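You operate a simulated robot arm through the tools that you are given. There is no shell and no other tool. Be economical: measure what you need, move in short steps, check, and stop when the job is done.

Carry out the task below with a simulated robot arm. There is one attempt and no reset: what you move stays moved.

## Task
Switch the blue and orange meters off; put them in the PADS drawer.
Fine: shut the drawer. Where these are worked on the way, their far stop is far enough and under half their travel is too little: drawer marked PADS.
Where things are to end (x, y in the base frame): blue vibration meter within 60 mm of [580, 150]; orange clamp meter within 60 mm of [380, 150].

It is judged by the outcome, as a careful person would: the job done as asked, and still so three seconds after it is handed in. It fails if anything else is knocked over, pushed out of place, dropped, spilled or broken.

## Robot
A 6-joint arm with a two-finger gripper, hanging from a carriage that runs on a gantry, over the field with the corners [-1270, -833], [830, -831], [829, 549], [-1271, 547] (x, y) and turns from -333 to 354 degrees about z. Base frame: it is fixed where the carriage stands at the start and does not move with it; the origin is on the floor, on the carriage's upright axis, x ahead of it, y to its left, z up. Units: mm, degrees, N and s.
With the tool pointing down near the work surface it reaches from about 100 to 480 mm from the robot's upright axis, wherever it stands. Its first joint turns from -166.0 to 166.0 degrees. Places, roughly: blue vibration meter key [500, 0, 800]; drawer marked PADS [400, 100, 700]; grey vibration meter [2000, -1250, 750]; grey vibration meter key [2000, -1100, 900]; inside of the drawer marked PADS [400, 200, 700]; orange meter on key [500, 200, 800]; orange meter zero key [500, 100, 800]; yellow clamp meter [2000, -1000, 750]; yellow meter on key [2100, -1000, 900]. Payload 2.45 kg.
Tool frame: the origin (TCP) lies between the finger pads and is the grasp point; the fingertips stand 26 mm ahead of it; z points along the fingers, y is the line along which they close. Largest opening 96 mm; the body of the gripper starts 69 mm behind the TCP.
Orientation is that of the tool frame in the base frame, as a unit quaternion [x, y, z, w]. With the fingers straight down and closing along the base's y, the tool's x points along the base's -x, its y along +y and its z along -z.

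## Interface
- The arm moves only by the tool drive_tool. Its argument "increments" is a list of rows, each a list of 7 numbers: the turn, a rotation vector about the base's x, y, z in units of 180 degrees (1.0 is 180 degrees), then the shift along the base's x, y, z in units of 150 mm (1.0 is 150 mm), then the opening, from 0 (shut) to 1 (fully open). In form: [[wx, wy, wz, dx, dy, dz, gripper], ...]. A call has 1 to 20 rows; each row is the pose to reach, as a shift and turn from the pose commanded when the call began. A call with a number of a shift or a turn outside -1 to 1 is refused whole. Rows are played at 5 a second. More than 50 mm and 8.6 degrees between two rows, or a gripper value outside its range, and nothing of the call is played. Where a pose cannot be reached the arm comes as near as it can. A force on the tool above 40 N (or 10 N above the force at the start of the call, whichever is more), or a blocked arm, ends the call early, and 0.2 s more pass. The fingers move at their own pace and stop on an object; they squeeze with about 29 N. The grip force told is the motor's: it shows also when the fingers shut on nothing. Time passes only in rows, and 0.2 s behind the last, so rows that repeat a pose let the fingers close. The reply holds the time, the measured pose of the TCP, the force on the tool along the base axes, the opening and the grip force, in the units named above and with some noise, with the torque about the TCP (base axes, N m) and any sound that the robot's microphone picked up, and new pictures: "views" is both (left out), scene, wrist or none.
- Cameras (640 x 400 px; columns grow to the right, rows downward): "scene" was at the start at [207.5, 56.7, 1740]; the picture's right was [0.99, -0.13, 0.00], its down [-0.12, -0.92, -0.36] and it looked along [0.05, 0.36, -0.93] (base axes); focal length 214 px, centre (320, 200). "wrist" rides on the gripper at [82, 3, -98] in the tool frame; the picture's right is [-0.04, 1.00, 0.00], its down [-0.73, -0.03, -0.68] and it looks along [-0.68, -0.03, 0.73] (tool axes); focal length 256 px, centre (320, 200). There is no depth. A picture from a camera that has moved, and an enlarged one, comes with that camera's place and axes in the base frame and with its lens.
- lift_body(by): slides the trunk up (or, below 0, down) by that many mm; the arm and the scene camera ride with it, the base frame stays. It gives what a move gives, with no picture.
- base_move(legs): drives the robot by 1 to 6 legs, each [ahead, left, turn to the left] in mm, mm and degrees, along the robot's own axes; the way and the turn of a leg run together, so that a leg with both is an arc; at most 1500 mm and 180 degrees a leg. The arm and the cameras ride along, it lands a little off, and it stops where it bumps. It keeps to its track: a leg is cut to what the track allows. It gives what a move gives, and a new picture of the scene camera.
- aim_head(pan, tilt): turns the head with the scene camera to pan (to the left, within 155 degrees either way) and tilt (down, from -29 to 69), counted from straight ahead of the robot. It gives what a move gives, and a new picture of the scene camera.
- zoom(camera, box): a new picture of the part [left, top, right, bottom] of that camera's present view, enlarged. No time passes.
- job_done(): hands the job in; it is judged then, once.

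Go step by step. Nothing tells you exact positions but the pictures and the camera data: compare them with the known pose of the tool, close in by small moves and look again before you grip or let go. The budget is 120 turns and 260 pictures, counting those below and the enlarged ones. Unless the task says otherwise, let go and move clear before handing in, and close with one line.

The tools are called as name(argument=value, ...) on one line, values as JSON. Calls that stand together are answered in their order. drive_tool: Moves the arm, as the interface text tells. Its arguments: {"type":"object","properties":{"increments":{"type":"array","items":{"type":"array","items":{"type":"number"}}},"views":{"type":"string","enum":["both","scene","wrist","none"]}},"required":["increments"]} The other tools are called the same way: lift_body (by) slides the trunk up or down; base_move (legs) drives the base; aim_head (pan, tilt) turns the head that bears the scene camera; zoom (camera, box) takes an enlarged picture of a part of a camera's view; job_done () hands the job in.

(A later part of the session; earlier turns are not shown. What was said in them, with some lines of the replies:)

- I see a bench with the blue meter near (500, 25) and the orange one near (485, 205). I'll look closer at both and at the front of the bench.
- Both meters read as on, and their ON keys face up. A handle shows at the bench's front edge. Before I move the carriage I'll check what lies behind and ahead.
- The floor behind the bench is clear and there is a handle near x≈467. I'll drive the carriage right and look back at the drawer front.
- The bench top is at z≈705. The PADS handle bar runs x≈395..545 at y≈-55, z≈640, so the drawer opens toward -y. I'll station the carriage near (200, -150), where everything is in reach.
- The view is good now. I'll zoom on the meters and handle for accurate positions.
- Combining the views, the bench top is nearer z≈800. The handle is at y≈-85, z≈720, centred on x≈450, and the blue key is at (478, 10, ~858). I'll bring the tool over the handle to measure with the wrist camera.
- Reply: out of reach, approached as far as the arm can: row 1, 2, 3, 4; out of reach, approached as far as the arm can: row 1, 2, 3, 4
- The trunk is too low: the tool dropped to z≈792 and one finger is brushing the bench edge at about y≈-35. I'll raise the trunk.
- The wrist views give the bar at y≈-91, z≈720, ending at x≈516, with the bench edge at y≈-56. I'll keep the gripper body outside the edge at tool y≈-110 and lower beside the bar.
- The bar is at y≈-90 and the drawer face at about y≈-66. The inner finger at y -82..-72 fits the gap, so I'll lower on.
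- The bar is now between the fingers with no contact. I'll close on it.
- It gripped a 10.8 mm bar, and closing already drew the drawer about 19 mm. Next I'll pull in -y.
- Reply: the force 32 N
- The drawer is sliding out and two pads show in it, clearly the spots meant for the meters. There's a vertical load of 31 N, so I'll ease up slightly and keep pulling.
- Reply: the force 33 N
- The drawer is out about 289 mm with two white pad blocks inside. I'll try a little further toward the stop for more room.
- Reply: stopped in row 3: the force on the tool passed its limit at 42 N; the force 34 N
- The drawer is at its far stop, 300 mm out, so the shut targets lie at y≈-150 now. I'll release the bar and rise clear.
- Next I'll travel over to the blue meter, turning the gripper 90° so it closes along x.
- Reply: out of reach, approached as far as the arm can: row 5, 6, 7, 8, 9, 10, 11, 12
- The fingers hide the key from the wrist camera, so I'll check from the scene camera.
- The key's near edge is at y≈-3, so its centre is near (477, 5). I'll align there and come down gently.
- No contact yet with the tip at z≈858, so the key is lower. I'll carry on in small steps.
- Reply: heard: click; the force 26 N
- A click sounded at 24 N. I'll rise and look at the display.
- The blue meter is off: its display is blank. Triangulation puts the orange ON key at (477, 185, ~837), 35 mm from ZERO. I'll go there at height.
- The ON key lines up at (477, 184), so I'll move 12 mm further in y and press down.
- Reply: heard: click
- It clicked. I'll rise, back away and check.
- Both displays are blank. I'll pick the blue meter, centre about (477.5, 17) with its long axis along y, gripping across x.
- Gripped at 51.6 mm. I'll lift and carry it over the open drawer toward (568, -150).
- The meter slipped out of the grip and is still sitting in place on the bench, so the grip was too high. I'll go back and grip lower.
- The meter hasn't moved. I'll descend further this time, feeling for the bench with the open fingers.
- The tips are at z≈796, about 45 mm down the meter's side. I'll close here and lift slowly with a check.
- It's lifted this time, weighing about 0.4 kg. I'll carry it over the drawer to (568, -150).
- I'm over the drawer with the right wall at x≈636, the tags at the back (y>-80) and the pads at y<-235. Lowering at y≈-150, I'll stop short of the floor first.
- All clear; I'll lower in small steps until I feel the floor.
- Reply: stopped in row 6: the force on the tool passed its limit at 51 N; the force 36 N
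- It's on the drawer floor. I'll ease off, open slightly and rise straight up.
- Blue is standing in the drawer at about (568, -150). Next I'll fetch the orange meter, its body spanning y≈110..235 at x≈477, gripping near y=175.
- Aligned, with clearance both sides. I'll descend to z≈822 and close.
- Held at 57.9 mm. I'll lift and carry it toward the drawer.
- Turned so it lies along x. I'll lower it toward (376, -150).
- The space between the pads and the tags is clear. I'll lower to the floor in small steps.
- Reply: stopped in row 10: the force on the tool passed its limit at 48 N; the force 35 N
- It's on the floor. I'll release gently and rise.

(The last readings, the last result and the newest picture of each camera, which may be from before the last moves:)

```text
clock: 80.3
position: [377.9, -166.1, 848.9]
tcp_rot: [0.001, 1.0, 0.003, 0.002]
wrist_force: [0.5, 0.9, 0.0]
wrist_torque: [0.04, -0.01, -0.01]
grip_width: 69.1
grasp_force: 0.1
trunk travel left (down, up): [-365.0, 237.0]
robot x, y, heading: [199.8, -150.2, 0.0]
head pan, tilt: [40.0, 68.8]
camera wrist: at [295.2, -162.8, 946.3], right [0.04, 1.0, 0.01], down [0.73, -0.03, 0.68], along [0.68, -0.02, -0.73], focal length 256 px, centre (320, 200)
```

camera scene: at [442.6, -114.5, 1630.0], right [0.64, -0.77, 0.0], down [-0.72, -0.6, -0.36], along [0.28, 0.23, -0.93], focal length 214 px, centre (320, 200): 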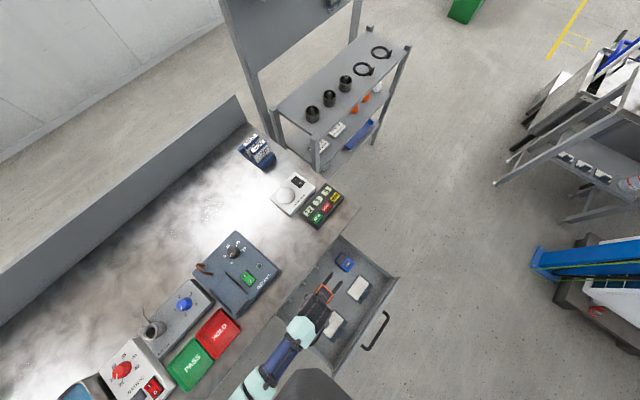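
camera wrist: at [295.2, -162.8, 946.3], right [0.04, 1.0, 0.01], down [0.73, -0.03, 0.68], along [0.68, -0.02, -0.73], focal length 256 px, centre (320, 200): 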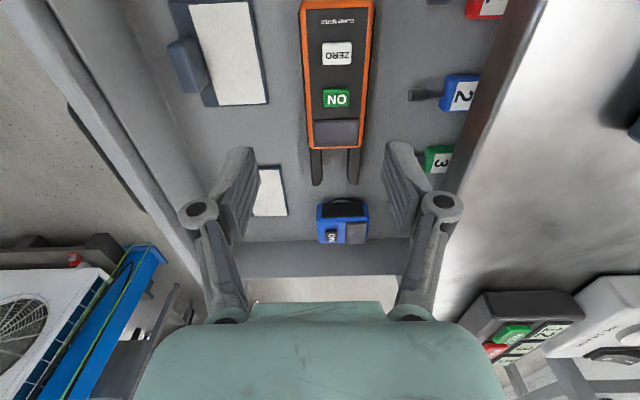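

Both meters lie well in the drawer. Next I'll go round the outside of the handle with shut fingers turned 90°, and push the drawer in slowly.

drive_tool(increments=[[0, 0, 0.045, 0, 0, 0.1, 0], [0, 0, 0.09, 0.05, -0.1, 0.2, 0], [0, 0, 0.135, 0.1, -0.2, 0.2, 0], [0, 0, 0.18, 0.15, -0.3, 0.2, 0], [0, 0, 0.225, 0.2, -0.4, 0.2, 0], [0, 0, 0.27, 0.25, -0.5, 0.2, 0], [0, 0, 0.315, 0.3, -0.6, 0.2, 0], [0, 0, 0.36, 0.35, -0.7, 0.2, 0], [0, 0, 0.405, 0.4, -0.8, 0.2, 0], [0, 0, 0.45, 0.45, -0.9, 0.2, 0], [0, 0, 0.495, 0.48, -1, 0.2, 0], [0, 0, 0.5, 0.48, -1, 0.2, 0]], views="none")

drive_tool(increments=[[0, 0, 0, 0, -0.25, 0, 0], [0, 0, 0, 0, -0.5, 0, 0], [0, 0, 0, 0, -0.75, 0, 0], [0, 0, 0, 0, -0.87, 0, 0], [0, 0, 0, 0, -0.87, -0.2, 0]])

```text
clock: 82.9
position: [449.9, -317.2, 879.3]
tcp_rot: [0.707, -0.707, -0.004, 0.0]
wrist_force: [-0.1, 1.0, 0.3]
wrist_torque: [-0.01, -0.01, 0.02]
grip_width: 0.2
grasp_force: 28.6
trunk travel left (down, up): [-365.0, 237.0]
robot x, y, heading: [201.3, -152.3, -0.1]
head pan, tilt: [40.0, 68.8]
```

```text
clock: 84.1
position: [450.5, -445.8, 848.3]
tcp_rot: [-0.707, 0.707, 0.004, 0.0]
wrist_force: [-0.2, -0.2, 0.6]
wrist_torque: [0.02, 0.0, 0.01]
grip_width: 0.1
grasp_force: 28.7
trunk travel left (down, up): [-365.0, 237.0]
robot x, y, heading: [200.5, -152.6, -0.1]
head pan, tilt: [40.0, 68.8]
camera scene: at [442.4, -114.6, 1630.0], right [0.64, -0.77, 0.0], down [-0.72, -0.6, -0.36], along [0.28, 0.23, -0.93], focal length 214 px, centre (320, 200)
camera wrist: at [446.7, -528.9, 946.4], right [-1.0, 0.04, 0.01], down [0.03, 0.73, 0.68], along [0.02, 0.68, -0.73], focal length 256 px, centre (320, 200)
```

scene: 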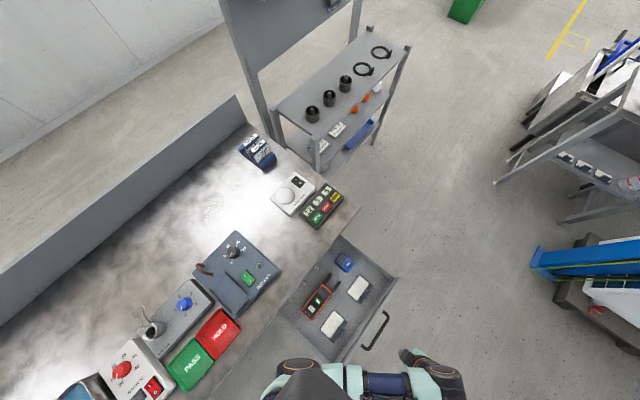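
wrist: 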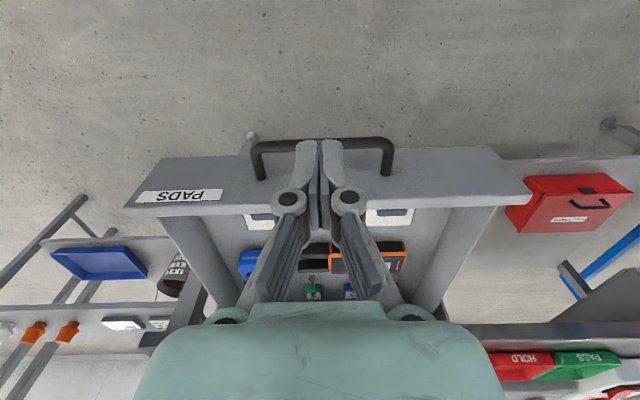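

zoom(camera="scene", box=[270, 210, 430, 360])

drive_tool(increments=[[0, 0, 0, 0, 0, -0.25, 0], [0, 0, 0, 0, 0, -0.5, 0], [0, 0, 0, 0, 0, -0.75, 0], [0, 0, 0, 0, 0, -0.85, 0]], views="wrist")

```text
2.67 times, centred on (350, 285) of scene
camera zoom: at [442.4, -114.6, 1630.0], right [0.64, -0.77, 0.0], down [-0.72, -0.6, -0.36], along [0.28, 0.23, -0.93], focal length 572 px, centre (240, -27)
```

zoom: 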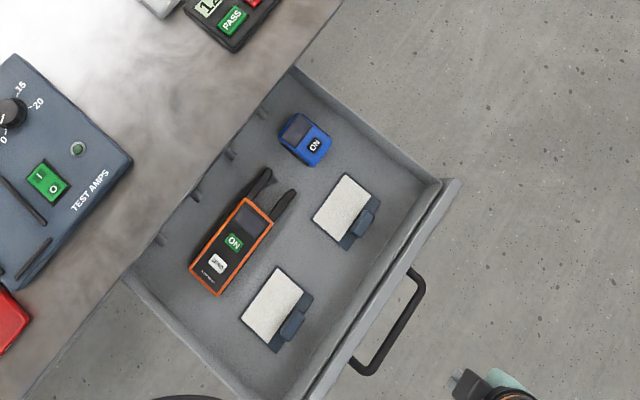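

```text
clock: 85.1
position: [449.7, -445.6, 720.0]
tcp_rot: [0.707, -0.707, -0.002, 0.0]
wrist_force: [-0.4, 0.0, 0.4]
wrist_torque: [-0.03, -0.01, 0.03]
grip_width: 0.1
grasp_force: 28.1
trunk travel left (down, up): [-365.0, 237.0]
robot x, y, heading: [199.0, -153.3, 0.1]
head pan, tilt: [40.0, 68.8]
camera wrist: at [446.5, -527.7, 817.3], right [-1.0, 0.04, 0.0], down [0.03, 0.73, 0.68], along [0.02, 0.68, -0.73], focal length 256 px, centre (320, 200)
```

wrist: 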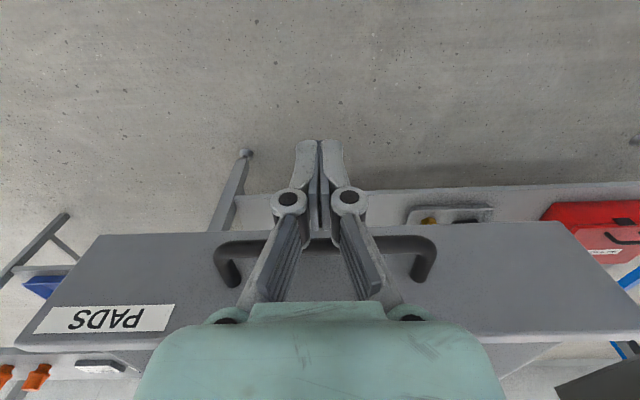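

The fingers stand outside the bar, so I'll push slowly in +y.

drive_tool(increments=[[0, 0, 0, 0, 0.04, 0, 0], [0, 0, 0, 0, 0.08, 0, 0], [0, 0, 0, 0, 0.12, 0, 0], [0, 0, 0, 0, 0.15, 0, 0], [0, 0, 0, 0, 0.18, 0, 0], [0, 0, 0, 0, 0.21, 0, 0], [0, 0, 0, 0, 0.24, 0, 0], [0, 0, 0, 0, 0.27, 0, 0], [0, 0, 0, 0, 0.31, 0, 0], [0, 0, 0, 0, 0.35, 0, 0], [0, 0, 0, 0, 0.39, 0, 0], [0, 0, 0, 0, 0.43, 0, 0], [0, 0, 0, 0, 0.47, 0, 0], [0, 0, 0, 0, 0.51, 0, 0], [0, 0, 0, 0, 0.55, 0, 0], [0, 0, 0, 0, 0.59, 0, 0], [0, 0, 0, 0, 0.63, 0, 0], [0, 0, 0, 0, 0.67, 0, 0], [0, 0, 0, 0, 0.7, 0, 0], [0, 0, 0, 0, 0.72, 0, 0]], views="both")

zoom(camera="scene", box=[260, 210, 420, 330])

```text
clock: 89.3
position: [449.1, -339.5, 720.5]
tcp_rot: [-0.707, 0.707, 0.002, 0.0]
wrist_force: [-0.2, -0.4, -0.8]
wrist_torque: [0.0, -0.02, 0.0]
grip_width: 0.0
grasp_force: 28.6
trunk travel left (down, up): [-365.0, 237.0]
robot x, y, heading: [201.1, -152.4, -0.2]
head pan, tilt: [40.0, 68.8]
camera scene: at [442.4, -114.6, 1630.0], right [0.64, -0.77, 0.0], down [-0.72, -0.6, -0.36], along [0.28, 0.23, -0.93], focal length 214 px, centre (320, 200)
camera wrist: at [446.5, -420.1, 818.0], right [-1.0, 0.04, 0.01], down [0.03, 0.73, 0.68], along [0.02, 0.68, -0.73], focal length 256 px, centre (320, 200)
```

scene: 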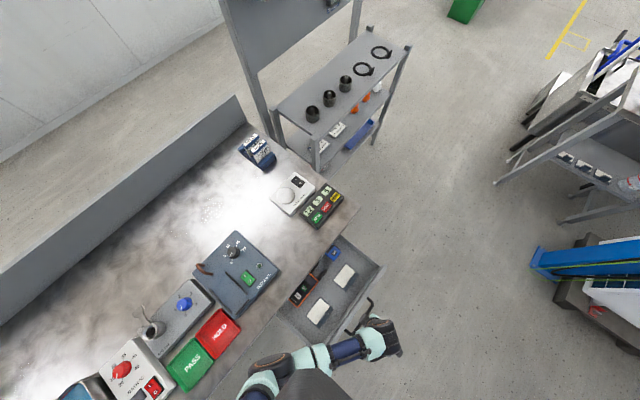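
wrist: 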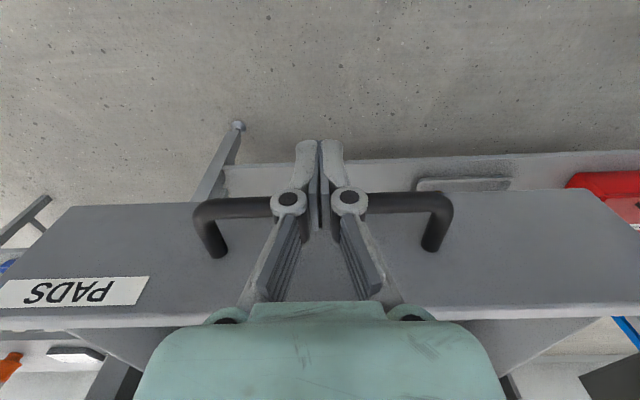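

```text
3.33 times, centred on (340, 270) of scene
camera zoom: at [442.4, -114.6, 1630.0], right [0.64, -0.77, 0.0], down [-0.72, -0.6, -0.36], along [0.28, 0.23, -0.93], focal length 715 px, centre (253, -33)
```

zoom: 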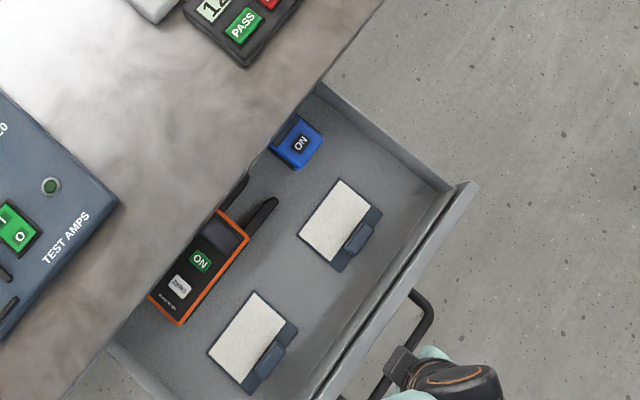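

It's sliding smoothly and the meters ride along. I'll continue.

drive_tool(increments=[[0, 0, 0, 0, 0.03, 0, 0], [0, 0, 0, 0, 0.06, 0, 0], [0, 0, 0, 0, 0.1, 0, 0], [0, 0, 0, 0, 0.14, 0, 0], [0, 0, 0, 0, 0.19, 0, 0], [0, 0, 0, 0, 0.24, 0, 0], [0, 0, 0, 0, 0.29, 0, 0], [0, 0, 0, 0, 0.34, 0, 0], [0, 0, 0, 0, 0.39, 0, 0], [0, 0, 0, 0, 0.44, 0, 0], [0, 0, 0, 0, 0.49, 0, 0], [0, 0, 0, 0, 0.54, 0, 0], [0, 0, 0, 0, 0.59, 0, 0], [0, 0, 0, 0, 0.64, 0, 0], [0, 0, 0, 0, 0.69, 0, 0], [0, 0, 0, 0, 0.74, 0, 0], [0, 0, 0, 0, 0.79, 0, 0], [0, 0, 0, 0, 0.83, 0, 0], [0, 0, 0, 0, 0.86, 0, 0], [0, 0, 0, 0, 0.88, 0, 0]], views="both")

zoom(camera="scene", box=[260, 210, 420, 330])

```text
clock: 93.5
position: [448.7, -205.3, 720.9]
tcp_rot: [-0.707, 0.707, 0.003, 0.0]
wrist_force: [-1.0, -1.0, -0.5]
wrist_torque: [0.0, -0.02, 0.05]
grip_width: 0.0
grasp_force: 28.5
trunk travel left (down, up): [-365.0, 237.0]
robot x, y, heading: [200.2, -150.9, -0.4]
head pan, tilt: [40.0, 68.8]
camera scene: at [442.4, -114.6, 1630.0], right [0.64, -0.77, 0.0], down [-0.72, -0.6, -0.36], along [0.28, 0.23, -0.93], focal length 214 px, centre (320, 200)
camera wrist: at [446.3, -288.2, 818.2], right [-1.0, 0.04, 0.01], down [0.03, 0.73, 0.68], along [0.02, 0.68, -0.73], focal length 256 px, centre (320, 200)
```

scene: 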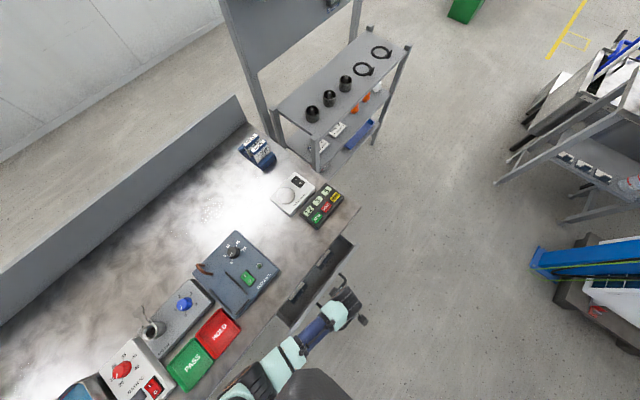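
wrist: 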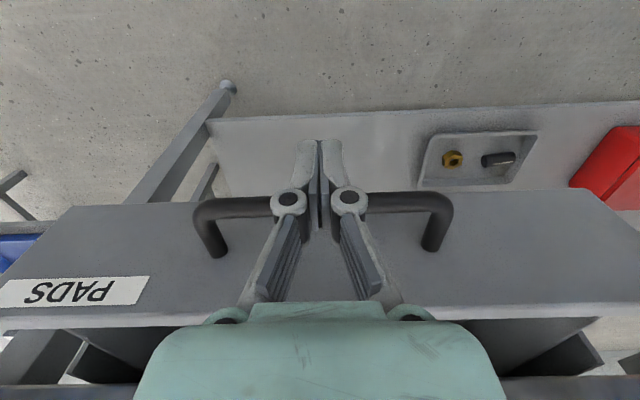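

```text
3.33 times, centred on (340, 270) of scene
camera zoom: at [442.4, -114.6, 1630.0], right [0.64, -0.77, 0.0], down [-0.72, -0.6, -0.36], along [0.28, 0.23, -0.93], focal length 715 px, centre (253, -33)
```

zoom: 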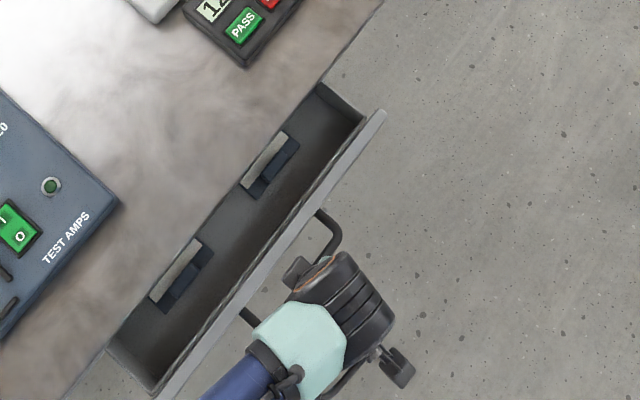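

drive_tool(increments=[[0, 0, 0, 0, 0.03, 0, 0], [0, 0, 0, 0, 0.07, 0, 0], [0, 0, 0, 0, 0.11, 0, 0], [0, 0, 0, 0, 0.15, 0, 0], [0, 0, 0, 0, 0.19, 0, 0], [0, 0, 0, 0, 0.23, 0, 0], [0, 0, 0, 0, 0.27, 0, 0], [0, 0, 0, 0, 0.31, 0, 0], [0, 0, 0, 0, 0.35, 0, 0], [0, 0, 0, 0, 0.39, 0, 0], [0, 0, 0, 0, 0.43, 0, 0], [0, 0, 0, 0, 0.47, 0, 0], [0, 0, 0, 0, 0.51, 0, 0], [0, 0, 0, 0, 0.54, 0, 0], [0, 0, 0, 0, 0.57, 0, 0], [0, 0, 0, 0, 0.6, 0, 0], [0, 0, 0, 0, 0.62, 0, 0], [0, 0, 0, 0, 0.64, 0, 0], [0, 0, 0, 0, 0.66, 0, 0], [0, 0, 0, 0, 0.68, 0, 0]], views="both")

zoom(camera="scene", box=[260, 210, 420, 330])

```text
clock: 97.7
position: [450.1, -105.9, 719.8]
tcp_rot: [-0.707, 0.708, 0.002, -0.001]
wrist_force: [-1.0, -6.6, 2.6]
wrist_torque: [0.01, 0.0, 0.02]
grip_width: 6.2
grasp_force: 28.7
trunk travel left (down, up): [-365.0, 237.0]
robot x, y, heading: [200.1, -146.8, -0.3]
head pan, tilt: [40.0, 68.8]
camera scene: at [442.4, -115.4, 1630.0], right [0.64, -0.77, 0.0], down [-0.72, -0.6, -0.36], along [0.28, 0.23, -0.93], focal length 214 px, centre (320, 200)
camera wrist: at [446.7, -188.0, 818.1], right [-1.0, 0.04, 0.01], down [0.03, 0.73, 0.68], along [0.02, 0.68, -0.73], focal length 256 px, centre (320, 200)
```

scene: 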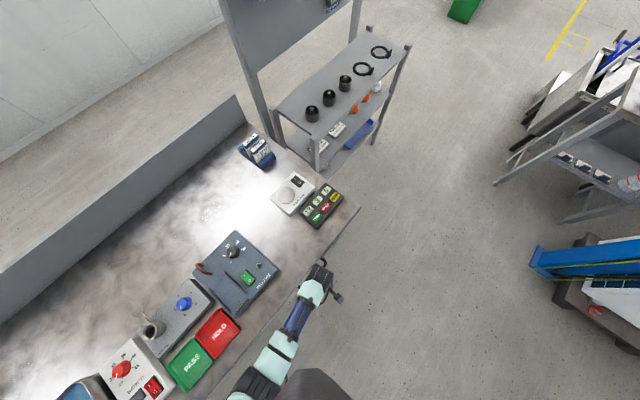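
wrist: 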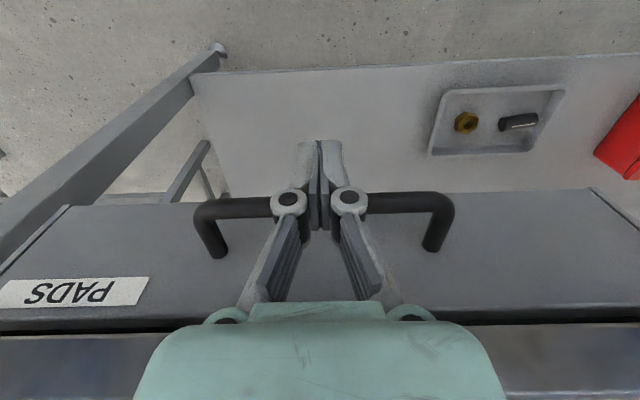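

```text
3.33 times, centred on (340, 270) of scene
camera zoom: at [442.4, -115.4, 1630.0], right [0.64, -0.77, 0.0], down [-0.72, -0.6, -0.36], along [0.28, 0.23, -0.93], focal length 715 px, centre (253, -33)
```

zoom: 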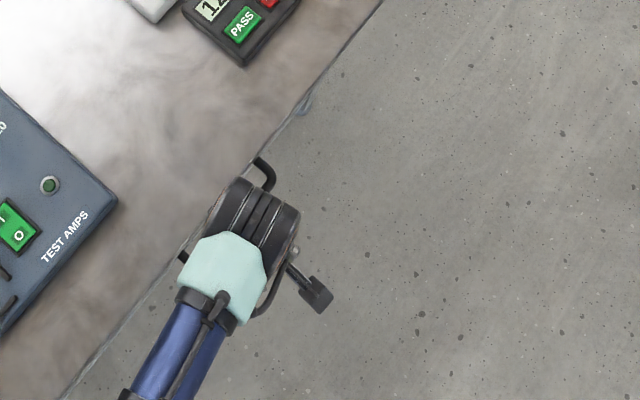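

The drawer looks shut, with force building in y. I'll push slightly more to be sure it's home, then back away and rise.

drive_tool(increments=[[0, 0, 0, 0, 0.01, 0, 0], [0, 0, 0, 0, 0.02, 0, 0], [0, 0, 0, 0, 0.03, 0, 0]], views="none")

drive_tool(increments=[[0, 0, 0, 0, -0.1, 0, 0], [0, 0, 0, 0, -0.35, 0, 0], [0, 0, 0, 0, -0.6, 0, 0], [0, 0, 0, 0, -0.6, 0.3, 0], [0, 0, 0, 0, -0.6, 0.6, 0], [0, 0, 0, 0, -0.6, 0.9, 0]])

zoom(camera="scene", box=[220, 180, 400, 315])

```text
clock: 98.5
position: [449.9, -106.3, 720.8]
tcp_rot: [-0.706, 0.708, 0.002, -0.001]
wrist_force: [-2.5, -24.2, 13.8]
wrist_torque: [1.23, -0.46, -0.11]
grip_width: 6.2
grasp_force: 28.2
trunk travel left (down, up): [-365.0, 237.0]
robot x, y, heading: [200.8, -153.8, -0.1]
head pan, tilt: [40.0, 68.8]
```

```text
clock: 99.9
position: [448.6, -188.7, 855.2]
tcp_rot: [0.707, -0.707, -0.004, 0.0]
wrist_force: [-1.3, 0.6, 0.6]
wrist_torque: [0.03, -0.01, -0.01]
grip_width: 0.0
grasp_force: 28.5
trunk travel left (down, up): [-365.0, 237.0]
robot x, y, heading: [198.1, -151.8, -0.2]
head pan, tilt: [40.0, 68.8]
camera scene: at [442.4, -114.5, 1629.9], right [0.64, -0.77, 0.0], down [-0.72, -0.6, -0.36], along [0.28, 0.23, -0.93], focal length 214 px, centre (320, 200)
camera wrist: at [446.3, -271.2, 954.0], right [-1.0, 0.04, 0.01], down [0.03, 0.73, 0.68], along [0.02, 0.68, -0.73], focal length 256 px, centre (320, 200)
```

scene: 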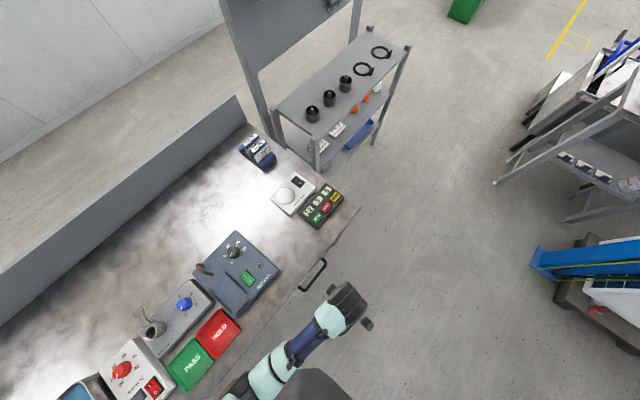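
wrist: 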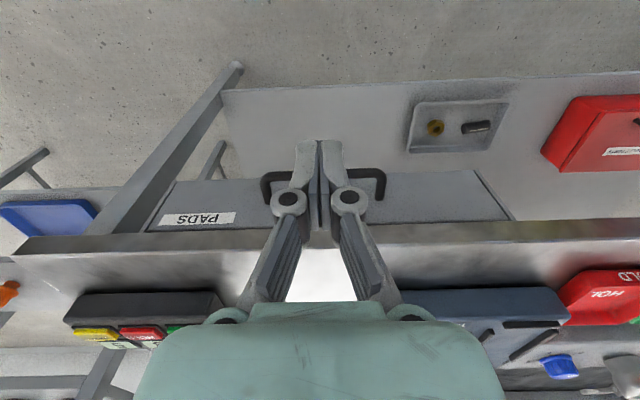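

```text
2.96 times, centred on (310, 248) of scene
camera zoom: at [442.4, -114.5, 1629.9], right [0.64, -0.77, 0.0], down [-0.72, -0.6, -0.36], along [0.28, 0.23, -0.93], focal length 636 px, centre (350, 59)
```

zoom: 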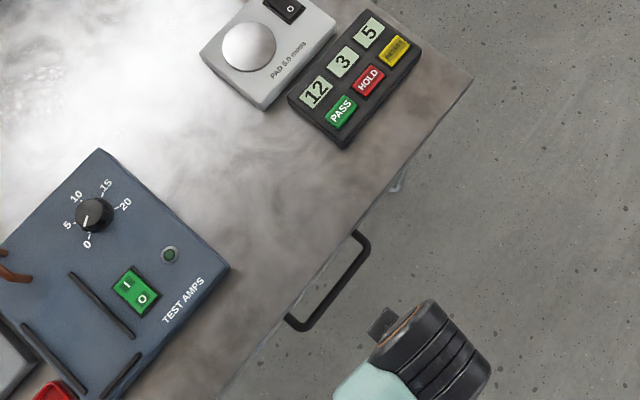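

The drawer is hard against its stop with the handle back where it began. Both meters are off inside it, and the arm is clear, so I'm handing in.

job_done()

```text
The job is handed in.
```

I switched both meters off and put them in the PADS drawer: blue at about (568, 150), orange at about (376, 150), worked out from where I set them down. The drawer is pushed home and the arm is clear; my first grip on the blue meter slipped, but it stayed in place on the bench.
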